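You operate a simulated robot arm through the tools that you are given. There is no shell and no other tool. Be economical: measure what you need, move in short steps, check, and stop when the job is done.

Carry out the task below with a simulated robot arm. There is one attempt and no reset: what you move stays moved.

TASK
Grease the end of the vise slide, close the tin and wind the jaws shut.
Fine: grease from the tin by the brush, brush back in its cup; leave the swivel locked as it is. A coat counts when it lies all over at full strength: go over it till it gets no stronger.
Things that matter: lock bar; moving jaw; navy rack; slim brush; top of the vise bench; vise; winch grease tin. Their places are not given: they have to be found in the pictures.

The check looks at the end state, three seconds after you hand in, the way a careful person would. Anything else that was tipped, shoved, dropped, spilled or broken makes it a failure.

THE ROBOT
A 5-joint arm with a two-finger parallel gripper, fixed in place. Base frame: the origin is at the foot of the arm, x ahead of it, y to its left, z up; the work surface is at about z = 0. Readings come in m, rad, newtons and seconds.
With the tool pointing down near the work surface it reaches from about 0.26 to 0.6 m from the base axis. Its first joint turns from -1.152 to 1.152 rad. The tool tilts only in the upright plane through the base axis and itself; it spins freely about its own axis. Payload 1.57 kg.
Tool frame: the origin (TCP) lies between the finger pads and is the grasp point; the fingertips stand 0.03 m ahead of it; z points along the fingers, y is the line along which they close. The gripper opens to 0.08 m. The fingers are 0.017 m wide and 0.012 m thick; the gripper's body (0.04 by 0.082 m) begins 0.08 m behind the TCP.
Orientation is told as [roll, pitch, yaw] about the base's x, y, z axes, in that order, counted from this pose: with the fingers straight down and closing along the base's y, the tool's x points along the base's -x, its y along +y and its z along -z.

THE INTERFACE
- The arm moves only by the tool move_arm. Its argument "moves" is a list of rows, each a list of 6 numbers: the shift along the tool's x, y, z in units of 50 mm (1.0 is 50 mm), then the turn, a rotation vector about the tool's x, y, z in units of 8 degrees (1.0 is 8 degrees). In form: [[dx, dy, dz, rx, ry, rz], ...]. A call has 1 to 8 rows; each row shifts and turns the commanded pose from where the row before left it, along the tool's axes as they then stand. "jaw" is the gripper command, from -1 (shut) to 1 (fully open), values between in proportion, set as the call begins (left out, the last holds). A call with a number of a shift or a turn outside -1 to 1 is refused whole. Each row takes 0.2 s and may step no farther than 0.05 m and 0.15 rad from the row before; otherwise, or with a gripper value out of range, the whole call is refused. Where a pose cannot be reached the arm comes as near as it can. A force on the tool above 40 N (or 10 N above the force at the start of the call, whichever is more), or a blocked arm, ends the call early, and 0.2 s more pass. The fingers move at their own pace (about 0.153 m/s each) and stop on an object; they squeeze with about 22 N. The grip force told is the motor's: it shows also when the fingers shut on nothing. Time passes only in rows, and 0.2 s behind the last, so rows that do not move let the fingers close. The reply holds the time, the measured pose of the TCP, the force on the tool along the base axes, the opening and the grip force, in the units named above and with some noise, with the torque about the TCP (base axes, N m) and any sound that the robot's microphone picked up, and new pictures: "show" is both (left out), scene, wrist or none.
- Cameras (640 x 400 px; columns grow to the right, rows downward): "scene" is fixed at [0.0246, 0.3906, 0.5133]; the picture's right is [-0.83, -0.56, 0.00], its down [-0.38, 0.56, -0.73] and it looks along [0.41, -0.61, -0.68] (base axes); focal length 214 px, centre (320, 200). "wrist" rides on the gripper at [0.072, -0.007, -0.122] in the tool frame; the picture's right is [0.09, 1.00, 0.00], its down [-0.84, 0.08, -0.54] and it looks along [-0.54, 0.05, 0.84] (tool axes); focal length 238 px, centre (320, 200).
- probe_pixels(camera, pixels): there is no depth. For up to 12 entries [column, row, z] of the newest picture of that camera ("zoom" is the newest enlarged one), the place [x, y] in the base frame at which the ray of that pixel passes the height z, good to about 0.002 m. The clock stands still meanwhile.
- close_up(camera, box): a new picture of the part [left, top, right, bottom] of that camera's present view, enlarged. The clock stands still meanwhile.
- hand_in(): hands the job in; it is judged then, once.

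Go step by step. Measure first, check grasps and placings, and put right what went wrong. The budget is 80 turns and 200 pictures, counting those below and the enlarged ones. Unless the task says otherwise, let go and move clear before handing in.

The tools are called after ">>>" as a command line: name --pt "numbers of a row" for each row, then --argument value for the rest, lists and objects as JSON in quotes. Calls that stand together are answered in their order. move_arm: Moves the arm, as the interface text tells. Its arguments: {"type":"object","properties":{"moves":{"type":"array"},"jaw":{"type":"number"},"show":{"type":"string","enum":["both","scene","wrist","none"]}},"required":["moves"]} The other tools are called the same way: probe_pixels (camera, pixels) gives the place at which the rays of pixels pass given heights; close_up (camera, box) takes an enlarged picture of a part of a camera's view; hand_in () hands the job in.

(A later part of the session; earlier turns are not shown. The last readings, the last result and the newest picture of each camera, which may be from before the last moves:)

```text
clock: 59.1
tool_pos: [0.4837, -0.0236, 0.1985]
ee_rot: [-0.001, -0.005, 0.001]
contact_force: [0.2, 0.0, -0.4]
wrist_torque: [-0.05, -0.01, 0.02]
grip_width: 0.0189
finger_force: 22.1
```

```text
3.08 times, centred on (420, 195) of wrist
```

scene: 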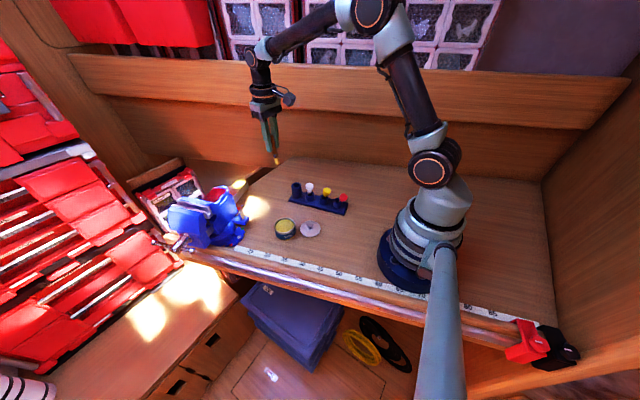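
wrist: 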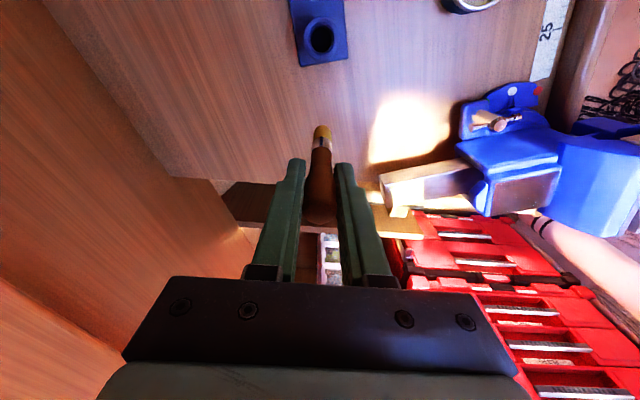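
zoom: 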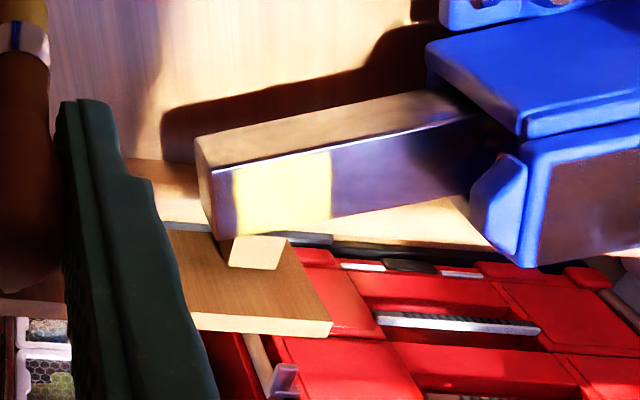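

The coat looks the same as the last pass (uniform bright). To rule out an empty brush I'll re-dip once and go over again.

>>> move_arm --pt "0.72 0.668 -0.1 0 0 0" --pt "0.72 0.668 0 0 0 0" --pt "0.72 0.668 0 0 0 0" --pt "0.72 0.668 0 0 0 0" --pt "0 0 0.85 0 0 0" --pt "0 0 0.85 0 0 0" --pt "0 0 0 0 0 0" --show "none"

>>> close_up --camera "scene" --box '[260, 190, 310, 240]'

>>> close_up --camera "wrist" --box '[260, 70, 380, 190]'

```text
clock: 60.7
tool_pos: [0.3373, 0.1091, 0.1205]
ee_rot: [0.001, -0.003, 0.0]
contact_force: [-0.2, 0.4, 0.2]
wrist_torque: [0.03, -0.04, -0.02]
grip_width: 0.019
finger_force: 22.0
```

```text
8.00 times, centred on (285, 215) of scene
```

zoom: 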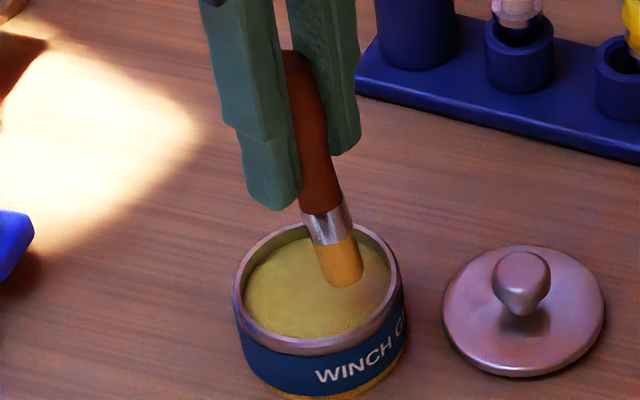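

```text
3.33 times, centred on (320, 130) of wrist
```

zoom: 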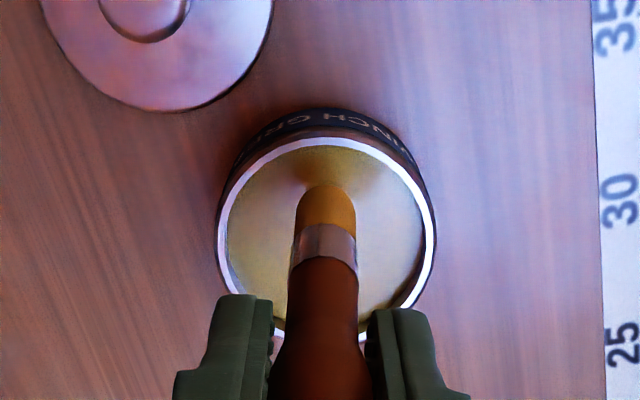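

The bristles are over the grease, though the brush now leans a little toward -x in the grip. Dipping.

>>> move_arm --pt "-0.08 0 0.16 0 0 0" --pt "0 0 0 0 0 0" --show "none"

>>> move_arm --pt "0 0 0.06 0 0 0" --pt "0 0 0 0 0 0" --show "none"

>>> close_up --camera "scene" --box '[260, 190, 310, 240]'

```text
clock: 61.3
tool_pos: [0.3422, 0.1092, 0.1131]
ee_rot: [0.002, -0.004, -0.001]
contact_force: [0.5, -0.5, -0.1]
wrist_torque: [0.01, 0.01, 0.01]
grip_width: 0.0186
finger_force: 22.2
```

```text
clock: 61.9
tool_pos: [0.3409, 0.1085, 0.1104]
ee_rot: [0.003, -0.003, -0.001]
contact_force: [0.9, 0.5, 0.2]
wrist_torque: [-0.01, 0.01, -0.01]
grip_width: 0.0186
finger_force: 22.1
```

```text
8.00 times, centred on (285, 215) of scene
```

zoom: 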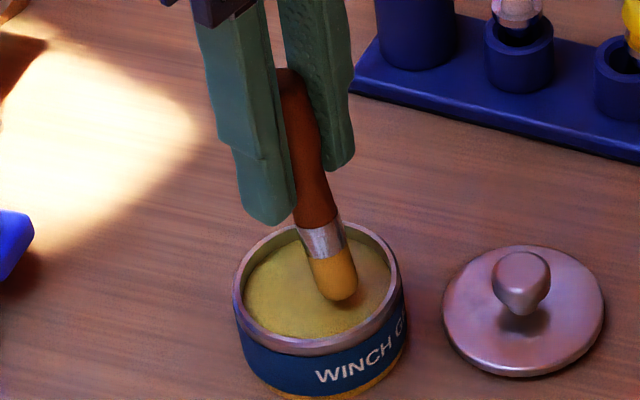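

Not quite touching; a few mm more.

>>> move_arm --pt "0 0 0.06 0 0 0" --pt "0 0 0 0 0 0" --show "none"

>>> move_arm --pt "0 0 0.04 0 0 0" --pt "0 0 0 0 0 0" --show "none"

>>> close_up --camera "scene" --box '[260, 190, 310, 240]'

```text
clock: 62.5
tool_pos: [0.3418, 0.1081, 0.1056]
ee_rot: [0.003, -0.004, 0.0]
contact_force: [0.4, 0.3, -0.1]
wrist_torque: [0.0, 0.01, -0.01]
grip_width: 0.0187
finger_force: 22.7
```

```text
clock: 63.1
tool_pos: [0.3412, 0.1074, 0.1057]
ee_rot: [0.002, -0.004, 0.001]
contact_force: [0.6, -0.1, 0.1]
wrist_torque: [-0.01, -0.02, 0.05]
grip_width: 0.0189
finger_force: 21.9
```

```text
8.00 times, centred on (285, 215) of scene
```

zoom: 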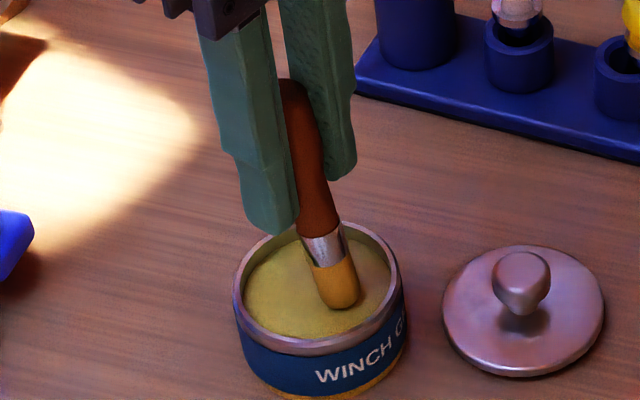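

Still no force; two more small steps.

>>> move_arm --pt "0 0 0.03 0 0 0" --pt "0 0 0 0 0 0" --show "none"

>>> move_arm --pt "0 0 0.03 0 0 0" --pt "0 0 0 0 0 0" --show "none"

>>> close_up --camera "scene" --box '[260, 190, 310, 240]'

```text
clock: 63.7
tool_pos: [0.3421, 0.1076, 0.1049]
ee_rot: [0.002, -0.005, 0.001]
contact_force: [-4.4, -0.3, 17.6]
wrist_torque: [0.03, 0.52, -0.02]
grip_width: 0.0189
finger_force: 22.1
```

```text
clock: 64.3
tool_pos: [0.3432, 0.1077, 0.1039]
ee_rot: [0.003, -0.01, 0.001]
contact_force: [0.7, 0.6, 29.0]
wrist_torque: [0.06, 0.16, 0.0]
grip_width: 0.019
finger_force: 21.5
```

```text
8.00 times, centred on (285, 215) of scene
```

zoom: 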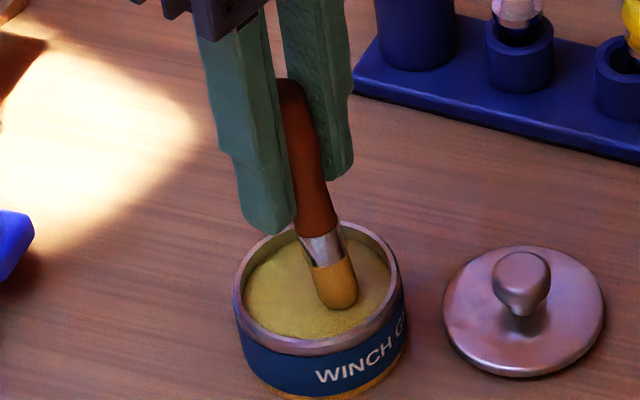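

Pressed into the grease. Measuring tip offset before lifting, then heading back to the slide.

>>> probe_pixels --camera "scene" --pixels '[[287.4, 227, 0.023]]'

>>> move_arm --pt "0 0 -0.3 0 0 0" --pt "0 0 -0.9 0 0 0" --pt "0 0 -0.7 0 0 0" --pt "-0.9 0 0 0 0 0" --pt "-0.9 -0.1 0 0 0 0" --pt "-0.9 -0.1 0 0 0 0" --pt "-0.9 -0.2 0 0 0 0" --pt "-0.65 -0.45 0 0 0 0" --show "wrist"

>>> close_up --camera "wrist" --box '[240, 60, 440, 220]'

>>> close_up --camera "scene" --box '[210, 140, 270, 210]'

```text
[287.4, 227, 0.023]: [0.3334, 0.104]
```

```text
clock: 66.1
tool_pos: [0.5524, 0.065, 0.1969]
ee_rot: [0.0, -0.002, -0.001]
contact_force: [0.0, -0.3, -1.0]
wrist_torque: [-0.02, -0.01, 0.01]
grip_width: 0.0187
finger_force: 22.1
```

wrist: 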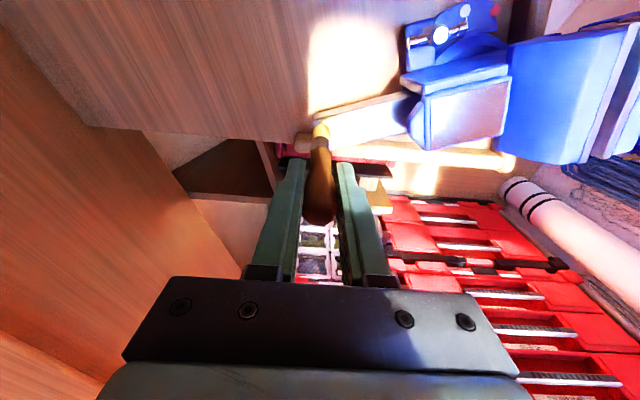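

```text
2.50 times, centred on (340, 140) of wrist
```

zoom: 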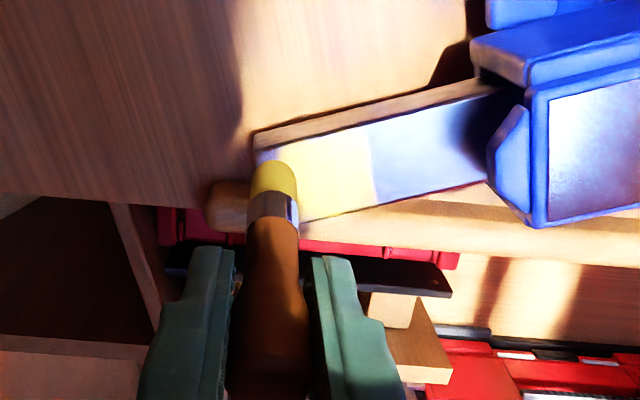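

```text
5.71 times, centred on (240, 175) of scene
```

zoom: 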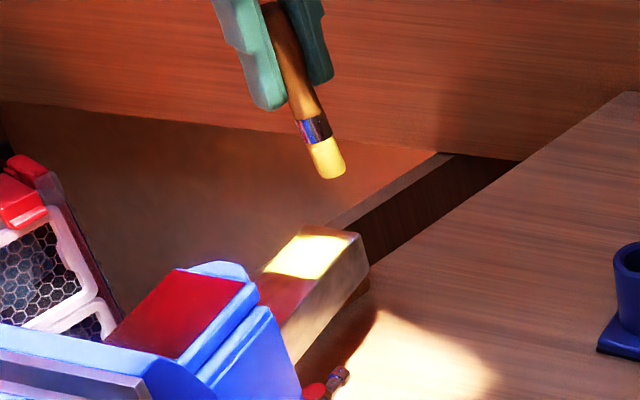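

Tip leads the TCP by about (-8,-4) mm. Lowering to contact at the patch corner.

>>> move_arm --pt "0 0.1 0.43 0 0 0" --pt "0 0 0.43 0 0 0" --pt "0 0 0.03 0 0 0" --pt "0 0 0 0 0 0" --show "none"

>>> move_arm --pt "0 0 0.03 0 0 0" --pt "0 0 0 0 0 0" --show "none"

>>> move_arm --pt "0 0 0.03 0 0 0" --pt "0 0 0 0 0 0" --show "none"

```text
clock: 67.1
tool_pos: [0.5557, 0.0706, 0.1514]
ee_rot: [0.001, -0.004, 0.001]
contact_force: [-0.5, -0.6, 0.0]
wrist_torque: [0.01, -0.02, -0.02]
grip_width: 0.0187
finger_force: 22.5
```

```text
clock: 67.7
tool_pos: [0.5549, 0.0699, 0.1492]
ee_rot: [0.0, -0.004, 0.001]
contact_force: [-0.5, -0.6, -0.1]
wrist_torque: [-0.01, 0.03, 0.05]
grip_width: 0.0187
finger_force: 22.0
```

```text
clock: 68.3
tool_pos: [0.5558, 0.0711, 0.1512]
ee_rot: [0.0, -0.006, -0.001]
contact_force: [-0.6, 0.6, 7.0]
wrist_torque: [0.07, 0.14, -0.04]
grip_width: 0.0188
finger_force: 21.9
```

Contact at 7 N. Running the four lanes with the freshly loaded brush.

>>> move_arm --pt "0.057 -0.018 0.012 0 0 0" --pt "0.059 0.191 0 0 0 0" --pt "0.059 0.191 0.005 0 0 0" --pt "0.059 0.191 0.005 0 0 0" --pt "0.059 0.191 0 0 0 0" --pt "-0.147 0.046 0.005 0 0 0" --pt "-0.059 -0.191 0.005 0 0 0" --pt "-0.059 -0.191 0.005 0 0 0" --show "none"

>>> move_arm --pt "-0.059 -0.191 0.005 0 0 0" --pt "-0.059 -0.191 0.005 0 0 0" --pt "-0.147 0.046 0.005 0 0 0" --pt "0.059 0.191 0.005 0 0 0" --pt "0.059 0.191 0.005 0 0 0" --pt "0.059 0.191 0.005 0 0 0" --pt "0.059 0.191 0 0 0 0" --pt "-0.14 0.043 0.005 0 0 0" --show "none"

>>> move_arm --pt "-0.059 -0.191 0.005 0 0 0" --pt "-0.059 -0.191 0.005 0 0 0" --pt "-0.059 -0.191 0.005 0 0 0" --pt "-0.059 -0.191 0 0 0 0" --pt "0 0 0 0 0 0" --show "none"

>>> move_arm --pt "0 0 -0.6 0 0 0" --pt "0.4 -0.6 -0.5 0 0 0" --pt "0.65 -0.7 0 0 0 0" --pt "0.65 -0.7 0 0 0 0" --pt "0.4 0 -0.3 0 0 0" --pt "0 0 0 0 0 0"

>>> close_up --camera "scene" --box '[220, 160, 260, 210]'

>>> close_up --camera "wrist" --box '[340, 130, 500, 260]'

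```text
clock: 70.1
tool_pos: [0.5545, 0.0935, 0.1488]
ee_rot: [0.001, -0.009, 0.003]
contact_force: [-0.3, 5.8, 7.0]
wrist_torque: [0.51, 0.15, -0.09]
grip_width: 0.0189
finger_force: 21.8
```

```text
clock: 71.9
tool_pos: [0.5614, 0.1138, 0.1465]
ee_rot: [0.001, -0.001, 0.0]
contact_force: [-2.8, -1.9, 3.7]
wrist_torque: [-0.07, 0.29, 0.03]
grip_width: 0.0189
finger_force: 22.1
```

```text
clock: 73.1
tool_pos: [0.5731, 0.0752, 0.147]
ee_rot: [0.0, -0.002, 0.0]
contact_force: [-0.4, 0.3, 1.2]
wrist_torque: [0.03, 0.01, -0.03]
grip_width: 0.0188
finger_force: 22.3
```

```text
clock: 74.5
tool_pos: [0.4689, -0.0244, 0.2205]
ee_rot: [0.0, -0.003, 0.0]
contact_force: [0.2, 0.2, 0.2]
wrist_torque: [-0.02, -0.01, -0.02]
grip_width: 0.019
finger_force: 22.7
```

scene: 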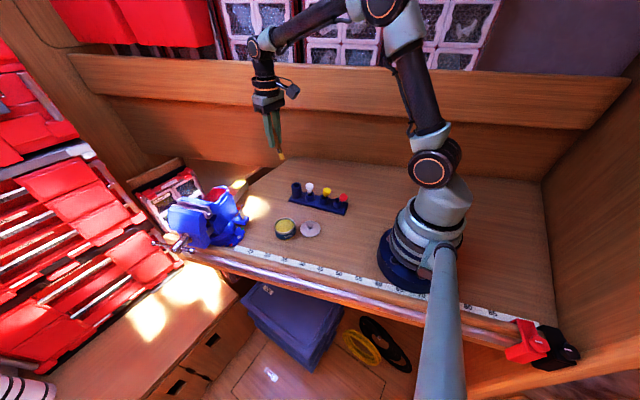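
wrist: 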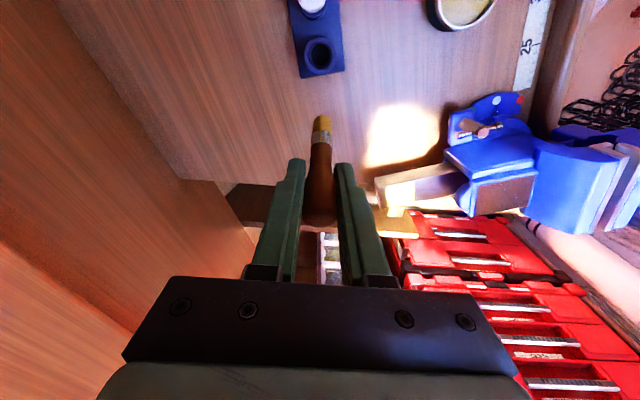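

```text
8.00 times, centred on (240, 185) of scene
```

zoom: 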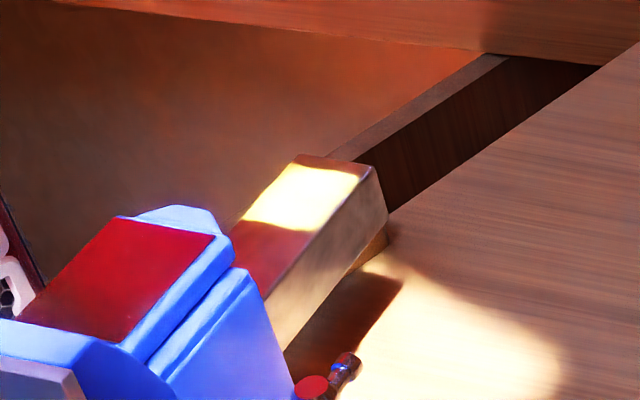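

```text
3.08 times, centred on (420, 195) of wrist
```

zoom: 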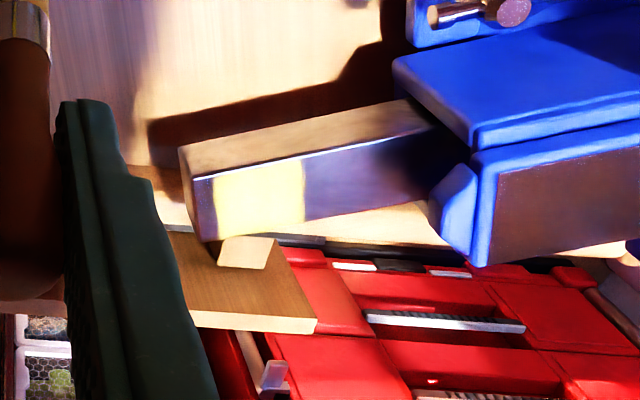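

The coat is unchanged in strength and extent: full. Now to return the brush; first measure its lean in the grip.

>>> close_up --camera "scene" --box '[250, 110, 310, 170]'

>>> close_up --camera "wrist" --box '[260, 20, 380, 240]'

>>> probe_pixels --camera "wrist" --pixels '[[320, 118, 0.15], [320, 118, 0.145], [320, 118, 0.14]]'

>>> probe_pixels --camera "scene" --pixels '[[282, 159, 0.15], [282, 159, 0.145], [282, 159, 0.14]]'

```text
6.67 times, centred on (280, 140) of scene
```

zoom: 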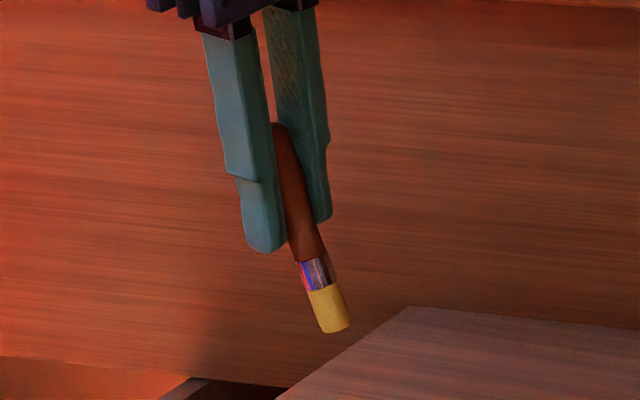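

```text
1.82 times, centred on (320, 130) of wrist
```

zoom: 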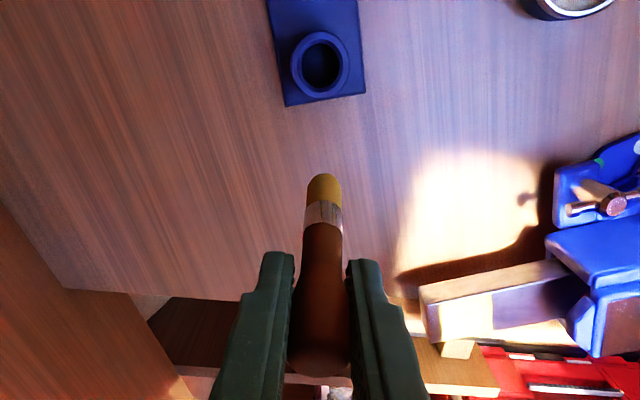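

```text
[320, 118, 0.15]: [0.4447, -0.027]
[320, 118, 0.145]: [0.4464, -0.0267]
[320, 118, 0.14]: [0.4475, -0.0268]
```

```text
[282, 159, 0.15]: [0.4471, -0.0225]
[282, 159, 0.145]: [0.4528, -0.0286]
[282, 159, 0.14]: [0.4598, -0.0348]
```

Tip is ~22 mm toward -x of the TCP: a 17° lean. I'll move over the cup and tilt the tool -17° about y so that the brush hangs vertical.

>>> move_arm --pt "0.65 -0.065 0 0 0 0" --pt "0.65 -0.065 0 0 0 0" --pt "0 0 0 0 -0.7 0" --pt "0 0 0 0 -0.7 0" --pt "0 0 0 0 -0.7 0" --pt "0 0 0 0 0 0"

>>> close_up --camera "scene" --box '[260, 120, 340, 220]'

>>> close_up --camera "wrist" --box '[220, 20, 420, 240]'

```text
clock: 75.9
tool_pos: [0.4035, -0.0317, 0.2173]
ee_rot: [-0.022, -0.297, 0.0]
contact_force: [-0.1, 0.0, -0.7]
wrist_torque: [0.01, 0.05, 0.05]
grip_width: 0.0187
finger_force: 22.0
```

scene: 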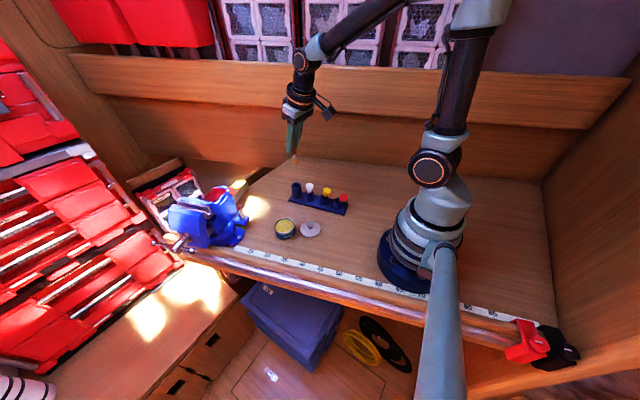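
wrist: 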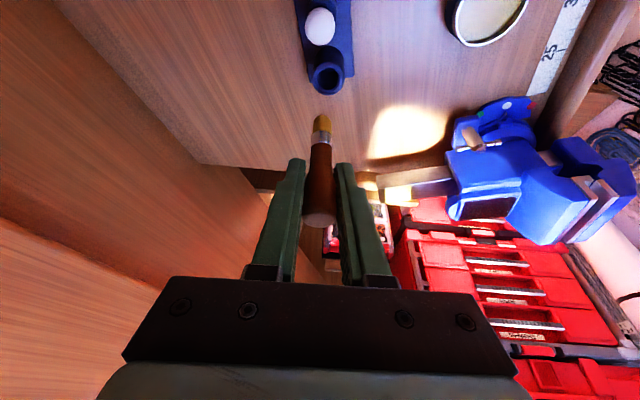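

```text
4.00 times, centred on (300, 170) of scene
```

zoom: 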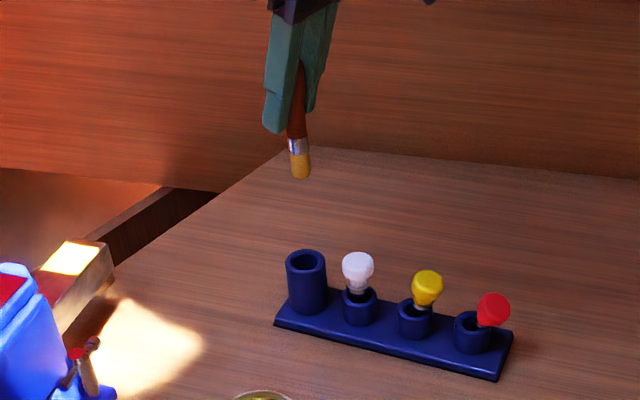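

```text
1.82 times, centred on (320, 130) of wrist
```

zoom: 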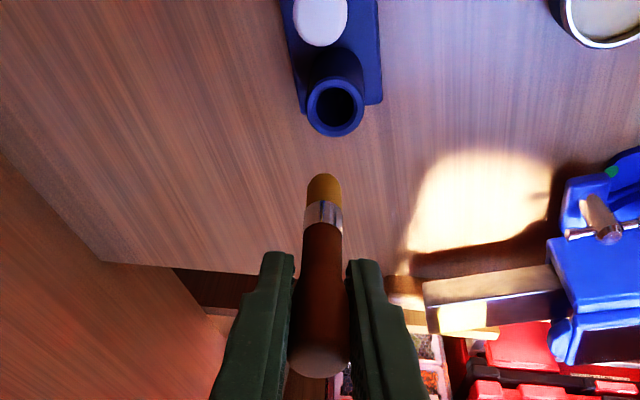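

Brush now looks vertical. Probing tip and cup mouth for alignment.

>>> probe_pixels --camera "wrist" --pixels '[[321.6, 119.5, 0.14], [321.6, 119.5, 0.135], [321.6, 119.5, 0.145], [328.8, 77.8, 0.06], [328.8, 77.8, 0.055]]'

>>> probe_pixels --camera "scene" --pixels '[[295.25, 163.8, 0.14], [295.25, 163.8, 0.135], [295.25, 163.8, 0.145], [296.5, 184.5, 0.06], [296.5, 184.5, 0.055]]'

```text
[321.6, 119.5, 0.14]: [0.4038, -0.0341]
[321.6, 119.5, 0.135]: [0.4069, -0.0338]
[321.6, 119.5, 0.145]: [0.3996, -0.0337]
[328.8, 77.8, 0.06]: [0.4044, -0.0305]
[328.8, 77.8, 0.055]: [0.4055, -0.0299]
```

```text
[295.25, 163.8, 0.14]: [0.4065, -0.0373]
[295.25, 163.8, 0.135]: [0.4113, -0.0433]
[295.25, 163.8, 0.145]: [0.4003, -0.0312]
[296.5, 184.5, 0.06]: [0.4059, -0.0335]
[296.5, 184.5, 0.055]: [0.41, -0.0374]
```

Tip ≈ (0.402,-0.0335,0.1425), cup ≈ (0.404,-0.031,0.06). Shifting by (2,2.5) mm and lowering until the tip is at the mouth.

>>> move_arm --pt "-0.038 0.05 0.012 0 0 0" --pt "0.234 0 0.765 0 0 0" --pt "0.234 0 0.765 0 0 0" --pt "0 0 0 0 0 0"

>>> close_up --camera "scene" --box '[270, 150, 330, 210]'

>>> close_up --camera "wrist" --box '[260, 60, 380, 190]'

```text
clock: 76.9
tool_pos: [0.4062, -0.0276, 0.1359]
ee_rot: [-0.02, -0.297, 0.0]
contact_force: [-0.3, -0.2, -1.0]
wrist_torque: [-0.01, -0.01, 0.04]
grip_width: 0.019
finger_force: 21.8
```

scene: 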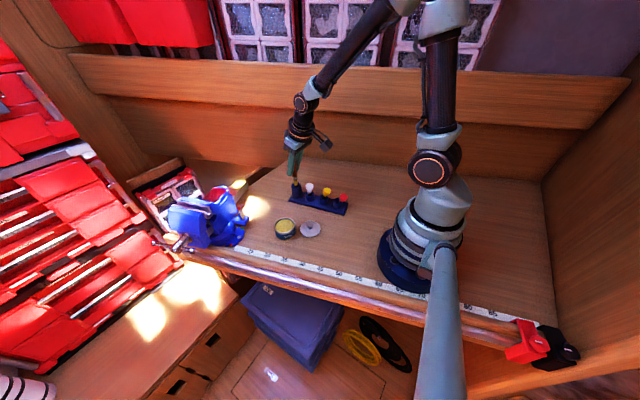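
wrist: 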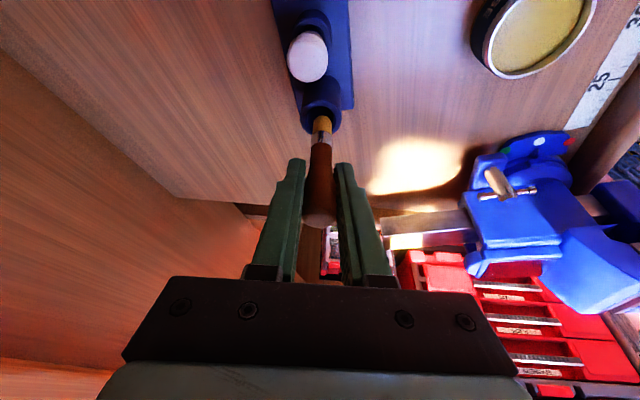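

```text
6.67 times, centred on (300, 180) of scene
```

zoom: 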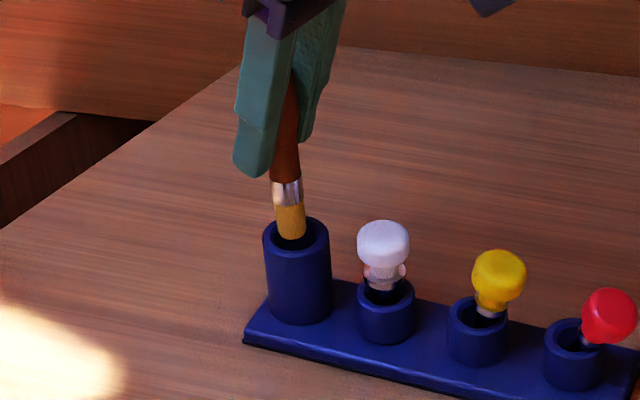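

```text
3.08 times, centred on (320, 125) of wrist
```

zoom: 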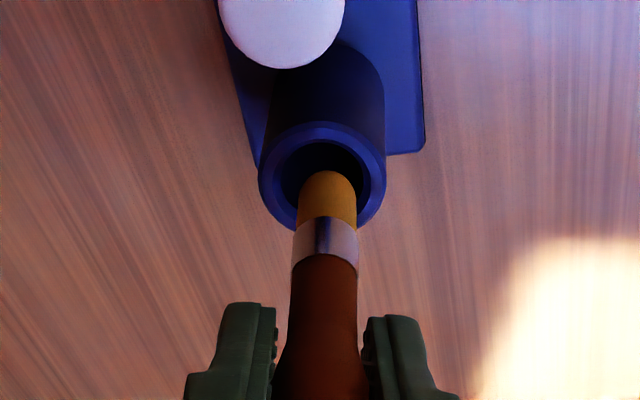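

Tip is entering the mouth, roughly centred. Lowering into the cup in steps.

>>> move_arm --pt "0.08 -0.02 0.19 0 0 0" --pt "0.059 0 0.191 0 0 0" --pt "0.059 0 0.191 0 0 0" --pt "0 0 0 0 0 0" --show "none"

>>> close_up --camera "scene" --box '[270, 150, 330, 210]'

>>> close_up --camera "wrist" --box '[260, 60, 380, 190]'

```text
clock: 77.9
tool_pos: [0.4053, -0.0286, 0.1052]
ee_rot: [-0.022, -0.297, -0.002]
contact_force: [0.8, 0.5, 0.3]
wrist_torque: [0.03, 0.0, 0.0]
grip_width: 0.0188
finger_force: 21.2
```

```text
6.67 times, centred on (300, 180) of scene
```

zoom: 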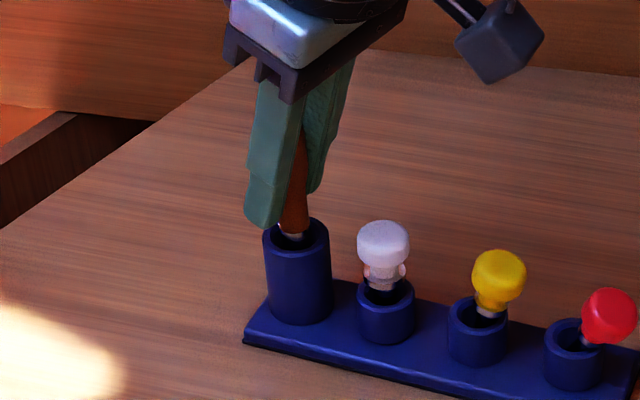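

```text
3.08 times, centred on (320, 125) of wrist
```

zoom: 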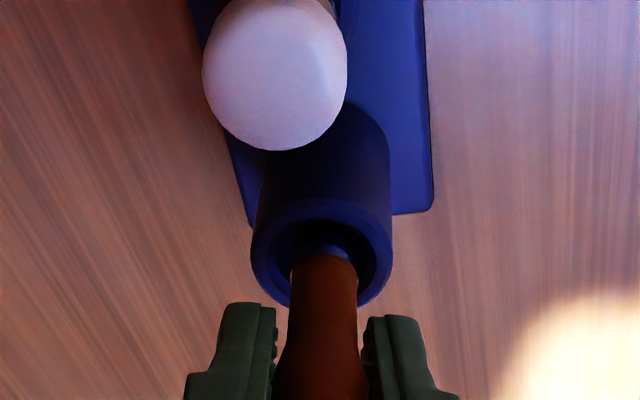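

Inserted ~3 cm. Lowering another 9 mm, then release.

>>> move_arm --pt "0.053 0 0.172 0 0 0" --pt "0 0 0 0 0 0" --show "none"

>>> move_arm --pt "0 0 0 0 0 0" --pt "0 0 0 0 0 0" --pt "0 0 0 0 0 0" --jaw 0.1

>>> close_up --camera "scene" --box '[270, 150, 330, 210]'

```text
clock: 78.5
tool_pos: [0.4046, -0.029, 0.0944]
ee_rot: [-0.021, -0.295, -0.002]
contact_force: [-0.6, 0.3, -0.1]
wrist_torque: [0.01, -0.02, 0.01]
grip_width: 0.0188
finger_force: 22.0
```

```text
clock: 79.3
tool_pos: [0.4039, -0.0289, 0.0951]
ee_rot: [-0.02, -0.296, 0.0]
contact_force: [-0.8, 0.6, 0.5]
wrist_torque: [-0.04, -0.03, 0.02]
grip_width: 0.044
finger_force: 0.0
```

scene: 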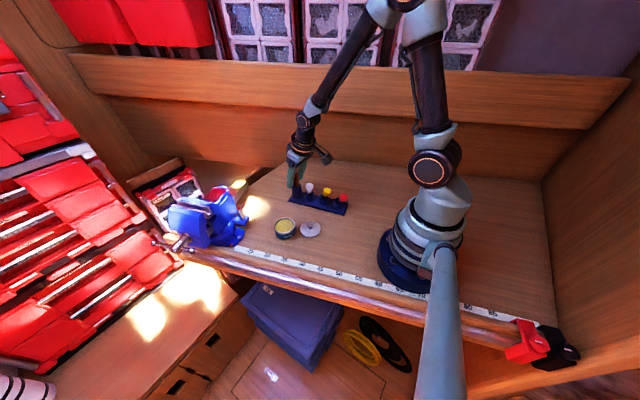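
wrist: 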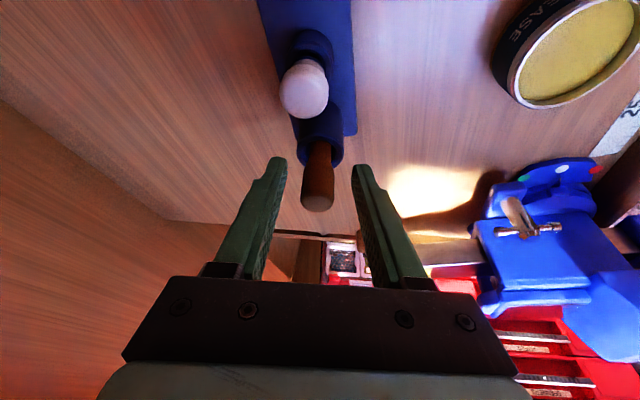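

```text
6.67 times, centred on (300, 180) of scene
```

zoom: 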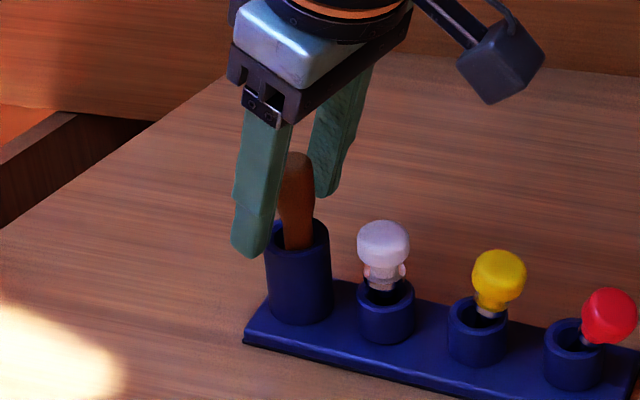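

Brush sits in its cup. Retract, un-tilt, and go hover over the lid.

>>> move_arm --pt "-0.264 0 -0.86 0 0 0" --pt "-0.264 0 -0.86 0 0 0" --pt "0 0 0 0 0.7 0" --pt "0 0 0 0 0.7 0" --pt "0 0 0 0 0.7 0" --pt "0.608 0.45 0 0 0 0" --pt "0.608 0.45 0 0 0 0" --pt "0 0 0 0 0 0" --show "none"

>>> move_arm --pt "0.608 0.45 0.3 0 0 0" --pt "0.608 0.45 0.3 0 0 0" --pt "0 0 0.9 0 0 0" --pt "0 0 0 0 0 0"

>>> close_up --camera "wrist" --box '[250, 80, 390, 190]'

>>> close_up --camera "scene" --box '[250, 160, 370, 260]'

```text
clock: 81.1
tool_pos: [0.3419, 0.0137, 0.1877]
ee_rot: [0.003, -0.003, -0.001]
contact_force: [-0.3, -0.3, 0.3]
wrist_torque: [0.03, 0.0, 0.01]
grip_width: 0.0438
finger_force: 0.1
```

```text
clock: 82.1
tool_pos: [0.2815, 0.0601, 0.1112]
ee_rot: [0.001, -0.005, 0.001]
contact_force: [-0.7, -0.3, -0.1]
wrist_torque: [-0.05, 0.02, -0.01]
grip_width: 0.0441
finger_force: 0.0
```

scene: 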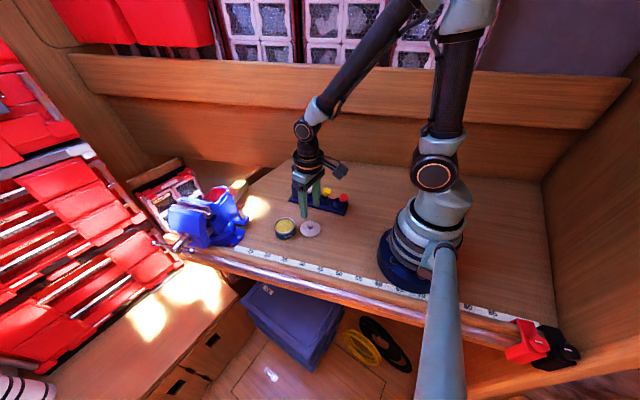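
wrist: 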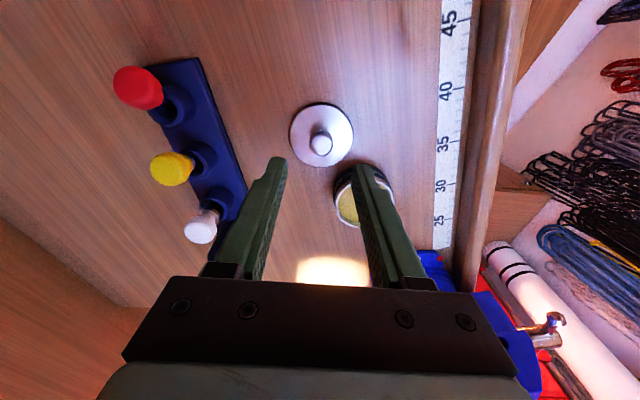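

```text
3.64 times, centred on (320, 135) of wrist
```

zoom: 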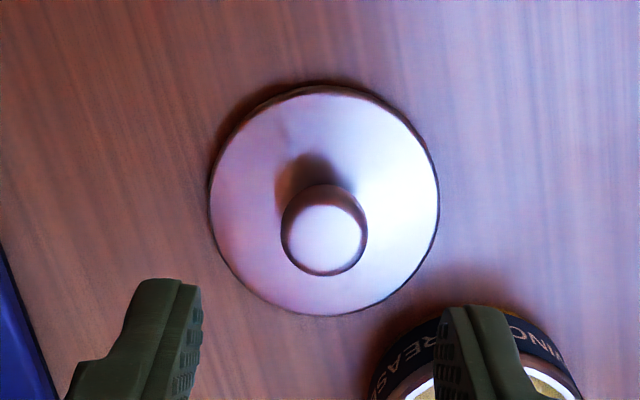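

```text
4.00 times, centred on (310, 210) of scene
```

zoom: 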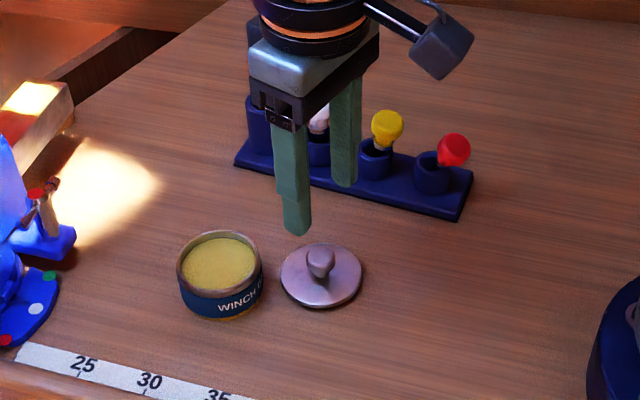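

The lid is centred under the fingers. Descending, gripping, lifting.

>>> move_arm --pt "0 0 0.66 0 0 0" --pt "0 0 0.66 0 0 0" --pt "0 0 0 0 0 0" --show "none"

>>> move_arm --pt "0 0 0 0 0 0" --pt "0 0 0 0 0 0" --pt "0 0 0 0 0 0" --jaw -1 --show "none"

>>> move_arm --pt "0 0 -0.4 0 0 0" --pt "0 0 -0.8 0 0 0" --pt "0 0 -0.6 0 0 0" --pt "0 0 0 0 0 0"

>>> close_up --camera "scene" --box '[250, 170, 350, 260]'

```text
clock: 82.9
tool_pos: [0.282, 0.0613, 0.0448]
ee_rot: [0.002, -0.004, 0.0]
contact_force: [0.5, 0.4, 0.0]
wrist_torque: [-0.01, 0.01, -0.01]
grip_width: 0.0438
finger_force: 0.1
```

```text
clock: 83.7
tool_pos: [0.2812, 0.0612, 0.0444]
ee_rot: [0.002, -0.004, 0.0]
contact_force: [-0.1, 0.3, 0.0]
wrist_torque: [0.01, -0.02, 0.03]
grip_width: 0.0199
finger_force: 22.2
```

```text
clock: 84.7
tool_pos: [0.2804, 0.0605, 0.1336]
ee_rot: [0.001, -0.004, -0.001]
contact_force: [0.2, -0.5, -1.0]
wrist_torque: [0.01, 0.02, -0.02]
grip_width: 0.0201
finger_force: 22.6
```

scene: 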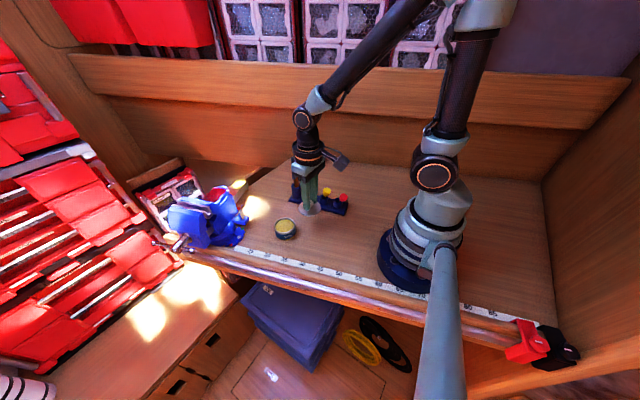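
wrist: 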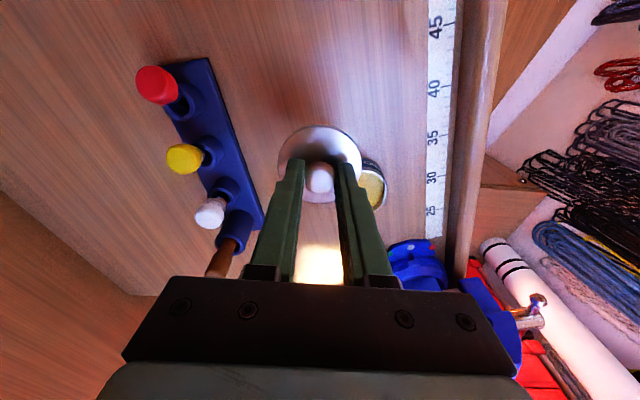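

```text
4.44 times, centred on (300, 215) of scene
```

zoom: 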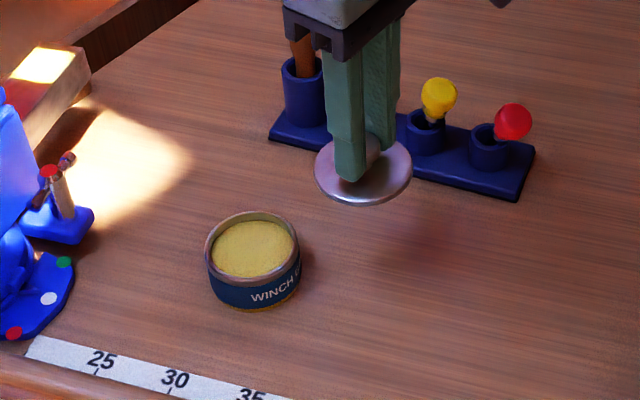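

Lid held. Probing the tin rim's current centre before placing.

>>> probe_pixels --camera "scene" --pixels '[[284.6, 225.2, 0.032], [274.2, 224, 0.032], [295.6, 226, 0.032], [285, 217.7, 0.032], [283.5, 232.5, 0.032]]'

```text
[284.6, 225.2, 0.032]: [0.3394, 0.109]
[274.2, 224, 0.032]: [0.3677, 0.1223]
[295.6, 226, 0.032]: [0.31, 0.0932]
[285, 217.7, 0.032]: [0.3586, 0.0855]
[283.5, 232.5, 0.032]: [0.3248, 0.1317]
```

Tin centre ≈ (0.340,0.109), unchanged. Reversing the earlier displacement and lowering to just above.

>>> move_arm --pt "-0.58 0.49 0 0 0 0" --pt "-0.58 0.49 0 0 0 0" --pt "0 0 0.5 0 0 0" --pt "0 0 0.45 0 0 0" --pt "0 0 0 0 0 0"

>>> close_up --camera "scene" --box '[260, 190, 310, 240]'

>>> close_up --camera "wrist" --box '[260, 80, 380, 210]'

```text
clock: 85.9
tool_pos: [0.3392, 0.1098, 0.0859]
ee_rot: [0.001, -0.004, 0.0]
contact_force: [-0.8, 0.2, -0.7]
wrist_torque: [-0.03, -0.02, -0.03]
grip_width: 0.0197
finger_force: 22.5
```

scene: 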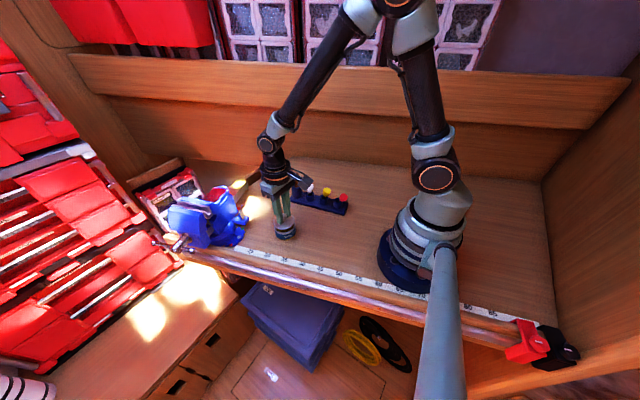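
wrist: 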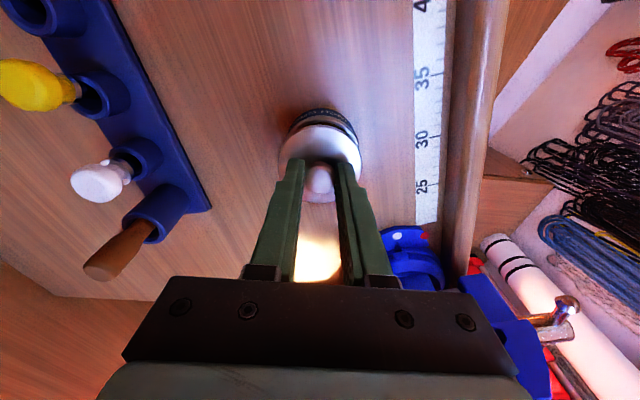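

```text
8.00 times, centred on (285, 215) of scene
```

zoom: 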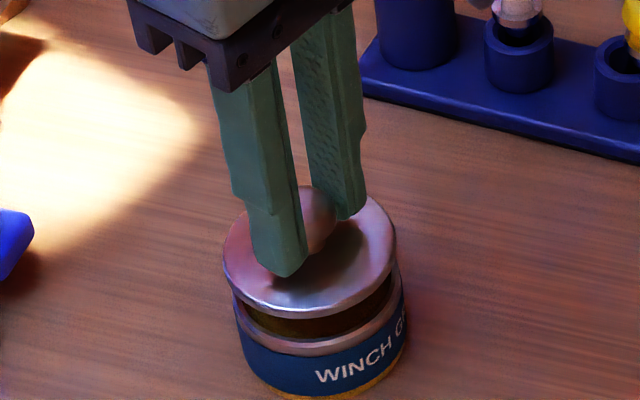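

```text
3.08 times, centred on (320, 145) of wrist
```

zoom: 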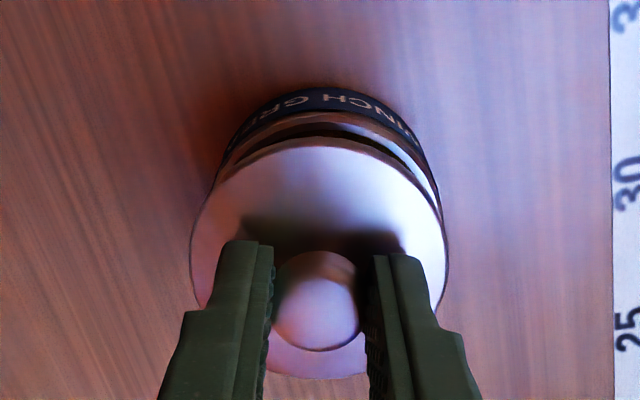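

Well aligned. Lowering to seat the lid, listening for a snap.

>>> move_arm --pt "0 0 0.16 0 0 0" --pt "0 0 0.04 0 0 0" --pt "0 0 0 0 0 0" --show "none"

>>> move_arm --pt "0 0 0.04 0 0 0" --pt "0 0 0 0 0 0" --show "none"

>>> close_up --camera "scene" --box '[260, 190, 310, 240]'

```text
clock: 86.7
tool_pos: [0.3396, 0.1096, 0.0784]
ee_rot: [0.004, -0.004, 0.0]
contact_force: [-5.1, 0.2, 12.4]
wrist_torque: [-0.07, -0.12, -0.01]
grip_width: 0.02
finger_force: 22.3
```

```text
clock: 87.3
tool_pos: [0.3411, 0.1092, 0.0773]
ee_rot: [0.002, -0.005, 0.0]
contact_force: [-4.1, 1.9, 18.6]
wrist_torque: [0.09, -0.34, 0.03]
grip_width: 0.0198
finger_force: 22.0
```

```text
8.00 times, centred on (285, 215) of scene
```

zoom: 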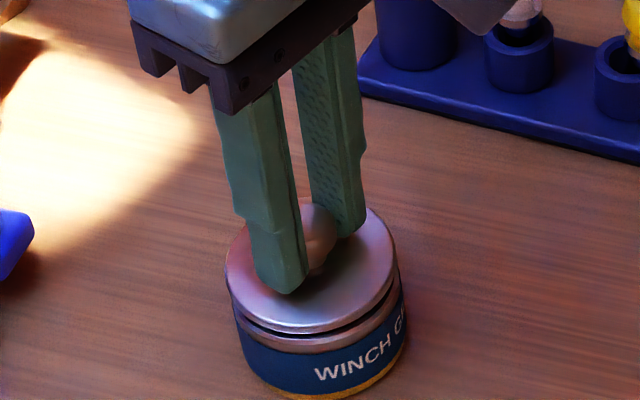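

Lid slightly off: -x reaction of 4 N. Nudging 1.5 mm toward -x and pressing further.

>>> move_arm --pt "0.03 0 -0.02 0 0 0" --pt "0 0 0.04 0 0 0" --pt "0 0 0 0 0 0" --show "none"

>>> move_arm --pt "0 0 0.03 0 0 0" --pt "0 0 0 0 0 0" --show "none"

>>> close_up --camera "scene" --box '[260, 190, 310, 240]'

```text
clock: 88.1
tool_pos: [0.3393, 0.1097, 0.0753]
ee_rot: [0.001, -0.004, 0.001]
contact_force: [-2.5, 1.7, 6.4]
wrist_torque: [-0.04, -0.02, -0.03]
grip_width: 0.0199
finger_force: 22.3
```

```text
clock: 88.7
tool_pos: [0.3401, 0.1094, 0.0748]
ee_rot: [0.003, -0.005, 0.003]
contact_force: [-9.2, 8.4, 22.0]
wrist_torque: [0.22, 0.1, 0.06]
grip_width: 0.02
finger_force: 21.9
```

```text
8.00 times, centred on (285, 215) of scene
```

zoom: 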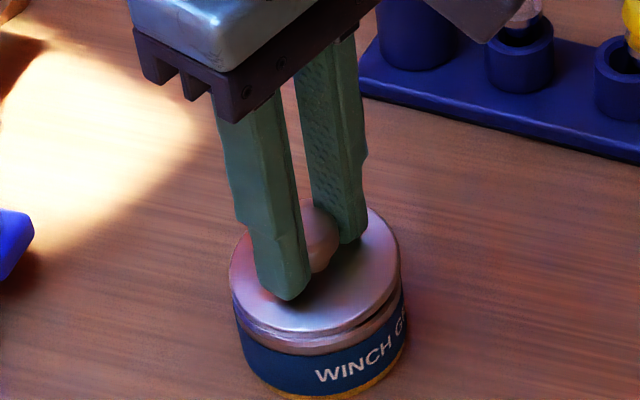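

Nearly flush, no snap yet. Nudging along the reaction (-x,+y) and pressing harder.

>>> move_arm --pt "0.02 0.02 0 0 0 0" --pt "0 0 0.02 0 0 0" --pt "0 0 0 0 0 0" --show "none"

>>> move_arm --pt "0 0 0.02 0 0 0" --pt "0 0 0 0 0 0" --show "none"

>>> close_up --camera "scene" --box '[260, 190, 310, 240]'

```text
clock: 89.5
tool_pos: [0.3406, 0.1101, 0.0723]
ee_rot: [0.001, -0.009, -0.001]
contact_force: [0.7, -8.1, 22.1]
wrist_torque: [-0.13, -0.12, -0.02]
grip_width: 0.0198
finger_force: 22.3
```

```text
clock: 90.1
tool_pos: [0.3374, 0.1112, 0.0705]
ee_rot: [-0.003, -0.001, 0.001]
contact_force: [2.9, -1.0, 4.9]
wrist_torque: [0.03, 0.06, 0.02]
grip_width: 0.02
finger_force: 22.0
heard: snap
```

```text
8.00 times, centred on (285, 215) of scene
```

zoom: 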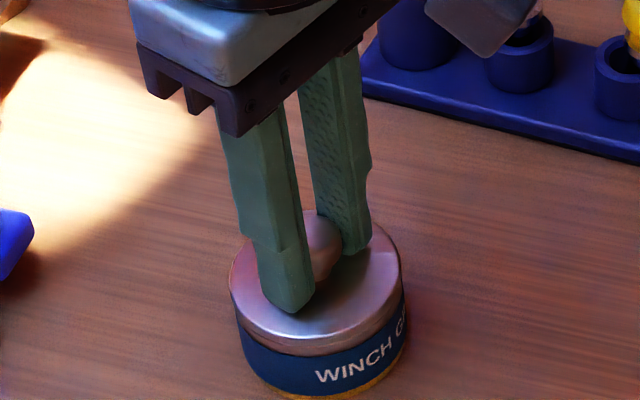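

Snap: the tin is closed. Release, rise and look at the vise's screw handle.

>>> move_arm --pt "0 0 0 0 0 0" --pt "0 0 0 0 0 0" --pt "0 0 -0.9 0 0 0" --pt "0 0 -0.9 0 0 0" --pt "0 0 -0.9 0 0 0" --pt "0 0.8 -0.5 0 0 0" --pt "0 0.9 -0.2 0 0 0" --pt "0 0 0 0 0 0" --jaw 0

>>> close_up --camera "wrist" --box '[300, 60, 540, 220]'

>>> close_up --camera "scene" --box '[150, 180, 250, 270]'

>>> close_up --camera "scene" --box '[250, 160, 360, 250]'

```text
clock: 91.9
tool_pos: [0.3392, 0.1938, 0.2391]
ee_rot: [0.004, -0.004, -0.001]
contact_force: [0.2, -0.9, 0.6]
wrist_torque: [-0.02, 0.01, 0.01]
grip_width: 0.04
finger_force: 0.1
```

scene: 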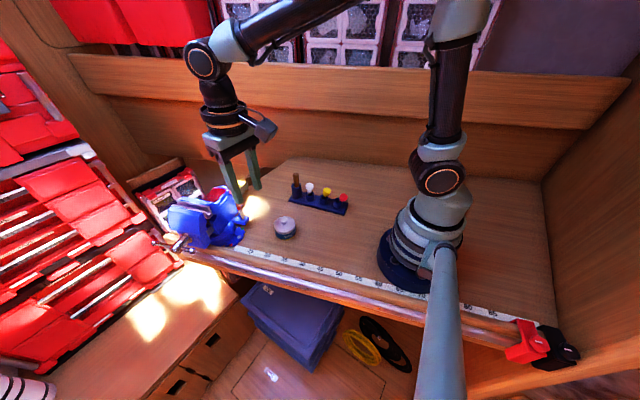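
wrist: 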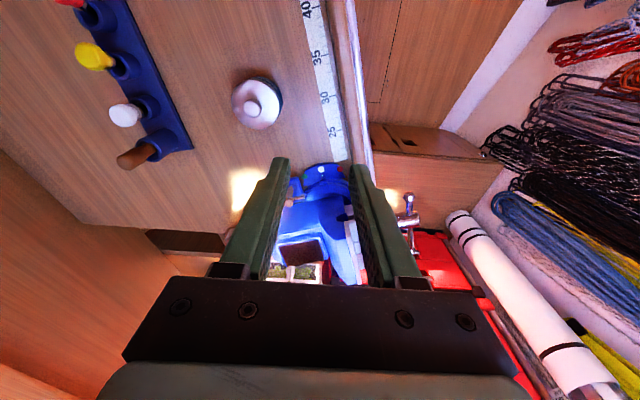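

```text
2.50 times, centred on (420, 140) of wrist
```

zoom: 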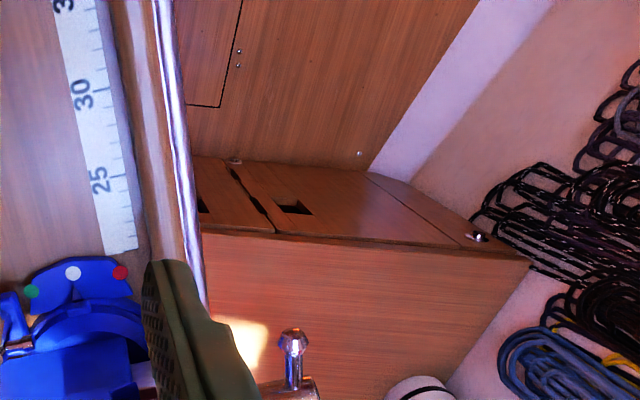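

```text
4.44 times, centred on (200, 225) of scene
```

zoom: 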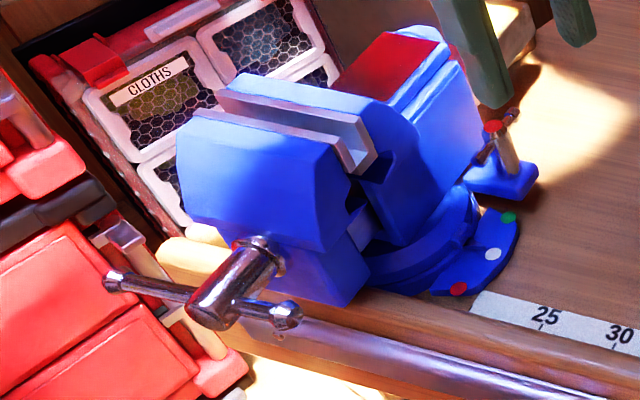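

```text
4.44 times, centred on (305, 205) of scene
```

zoom: 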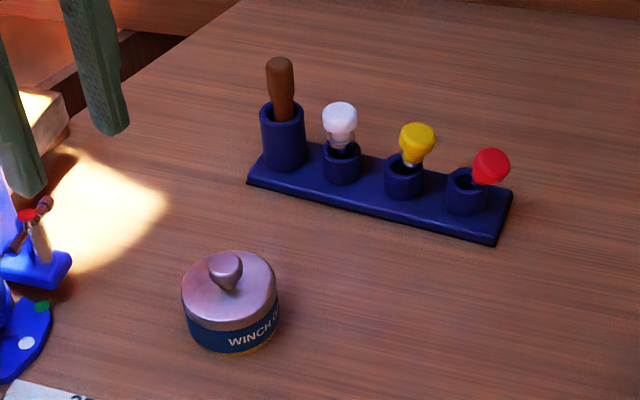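

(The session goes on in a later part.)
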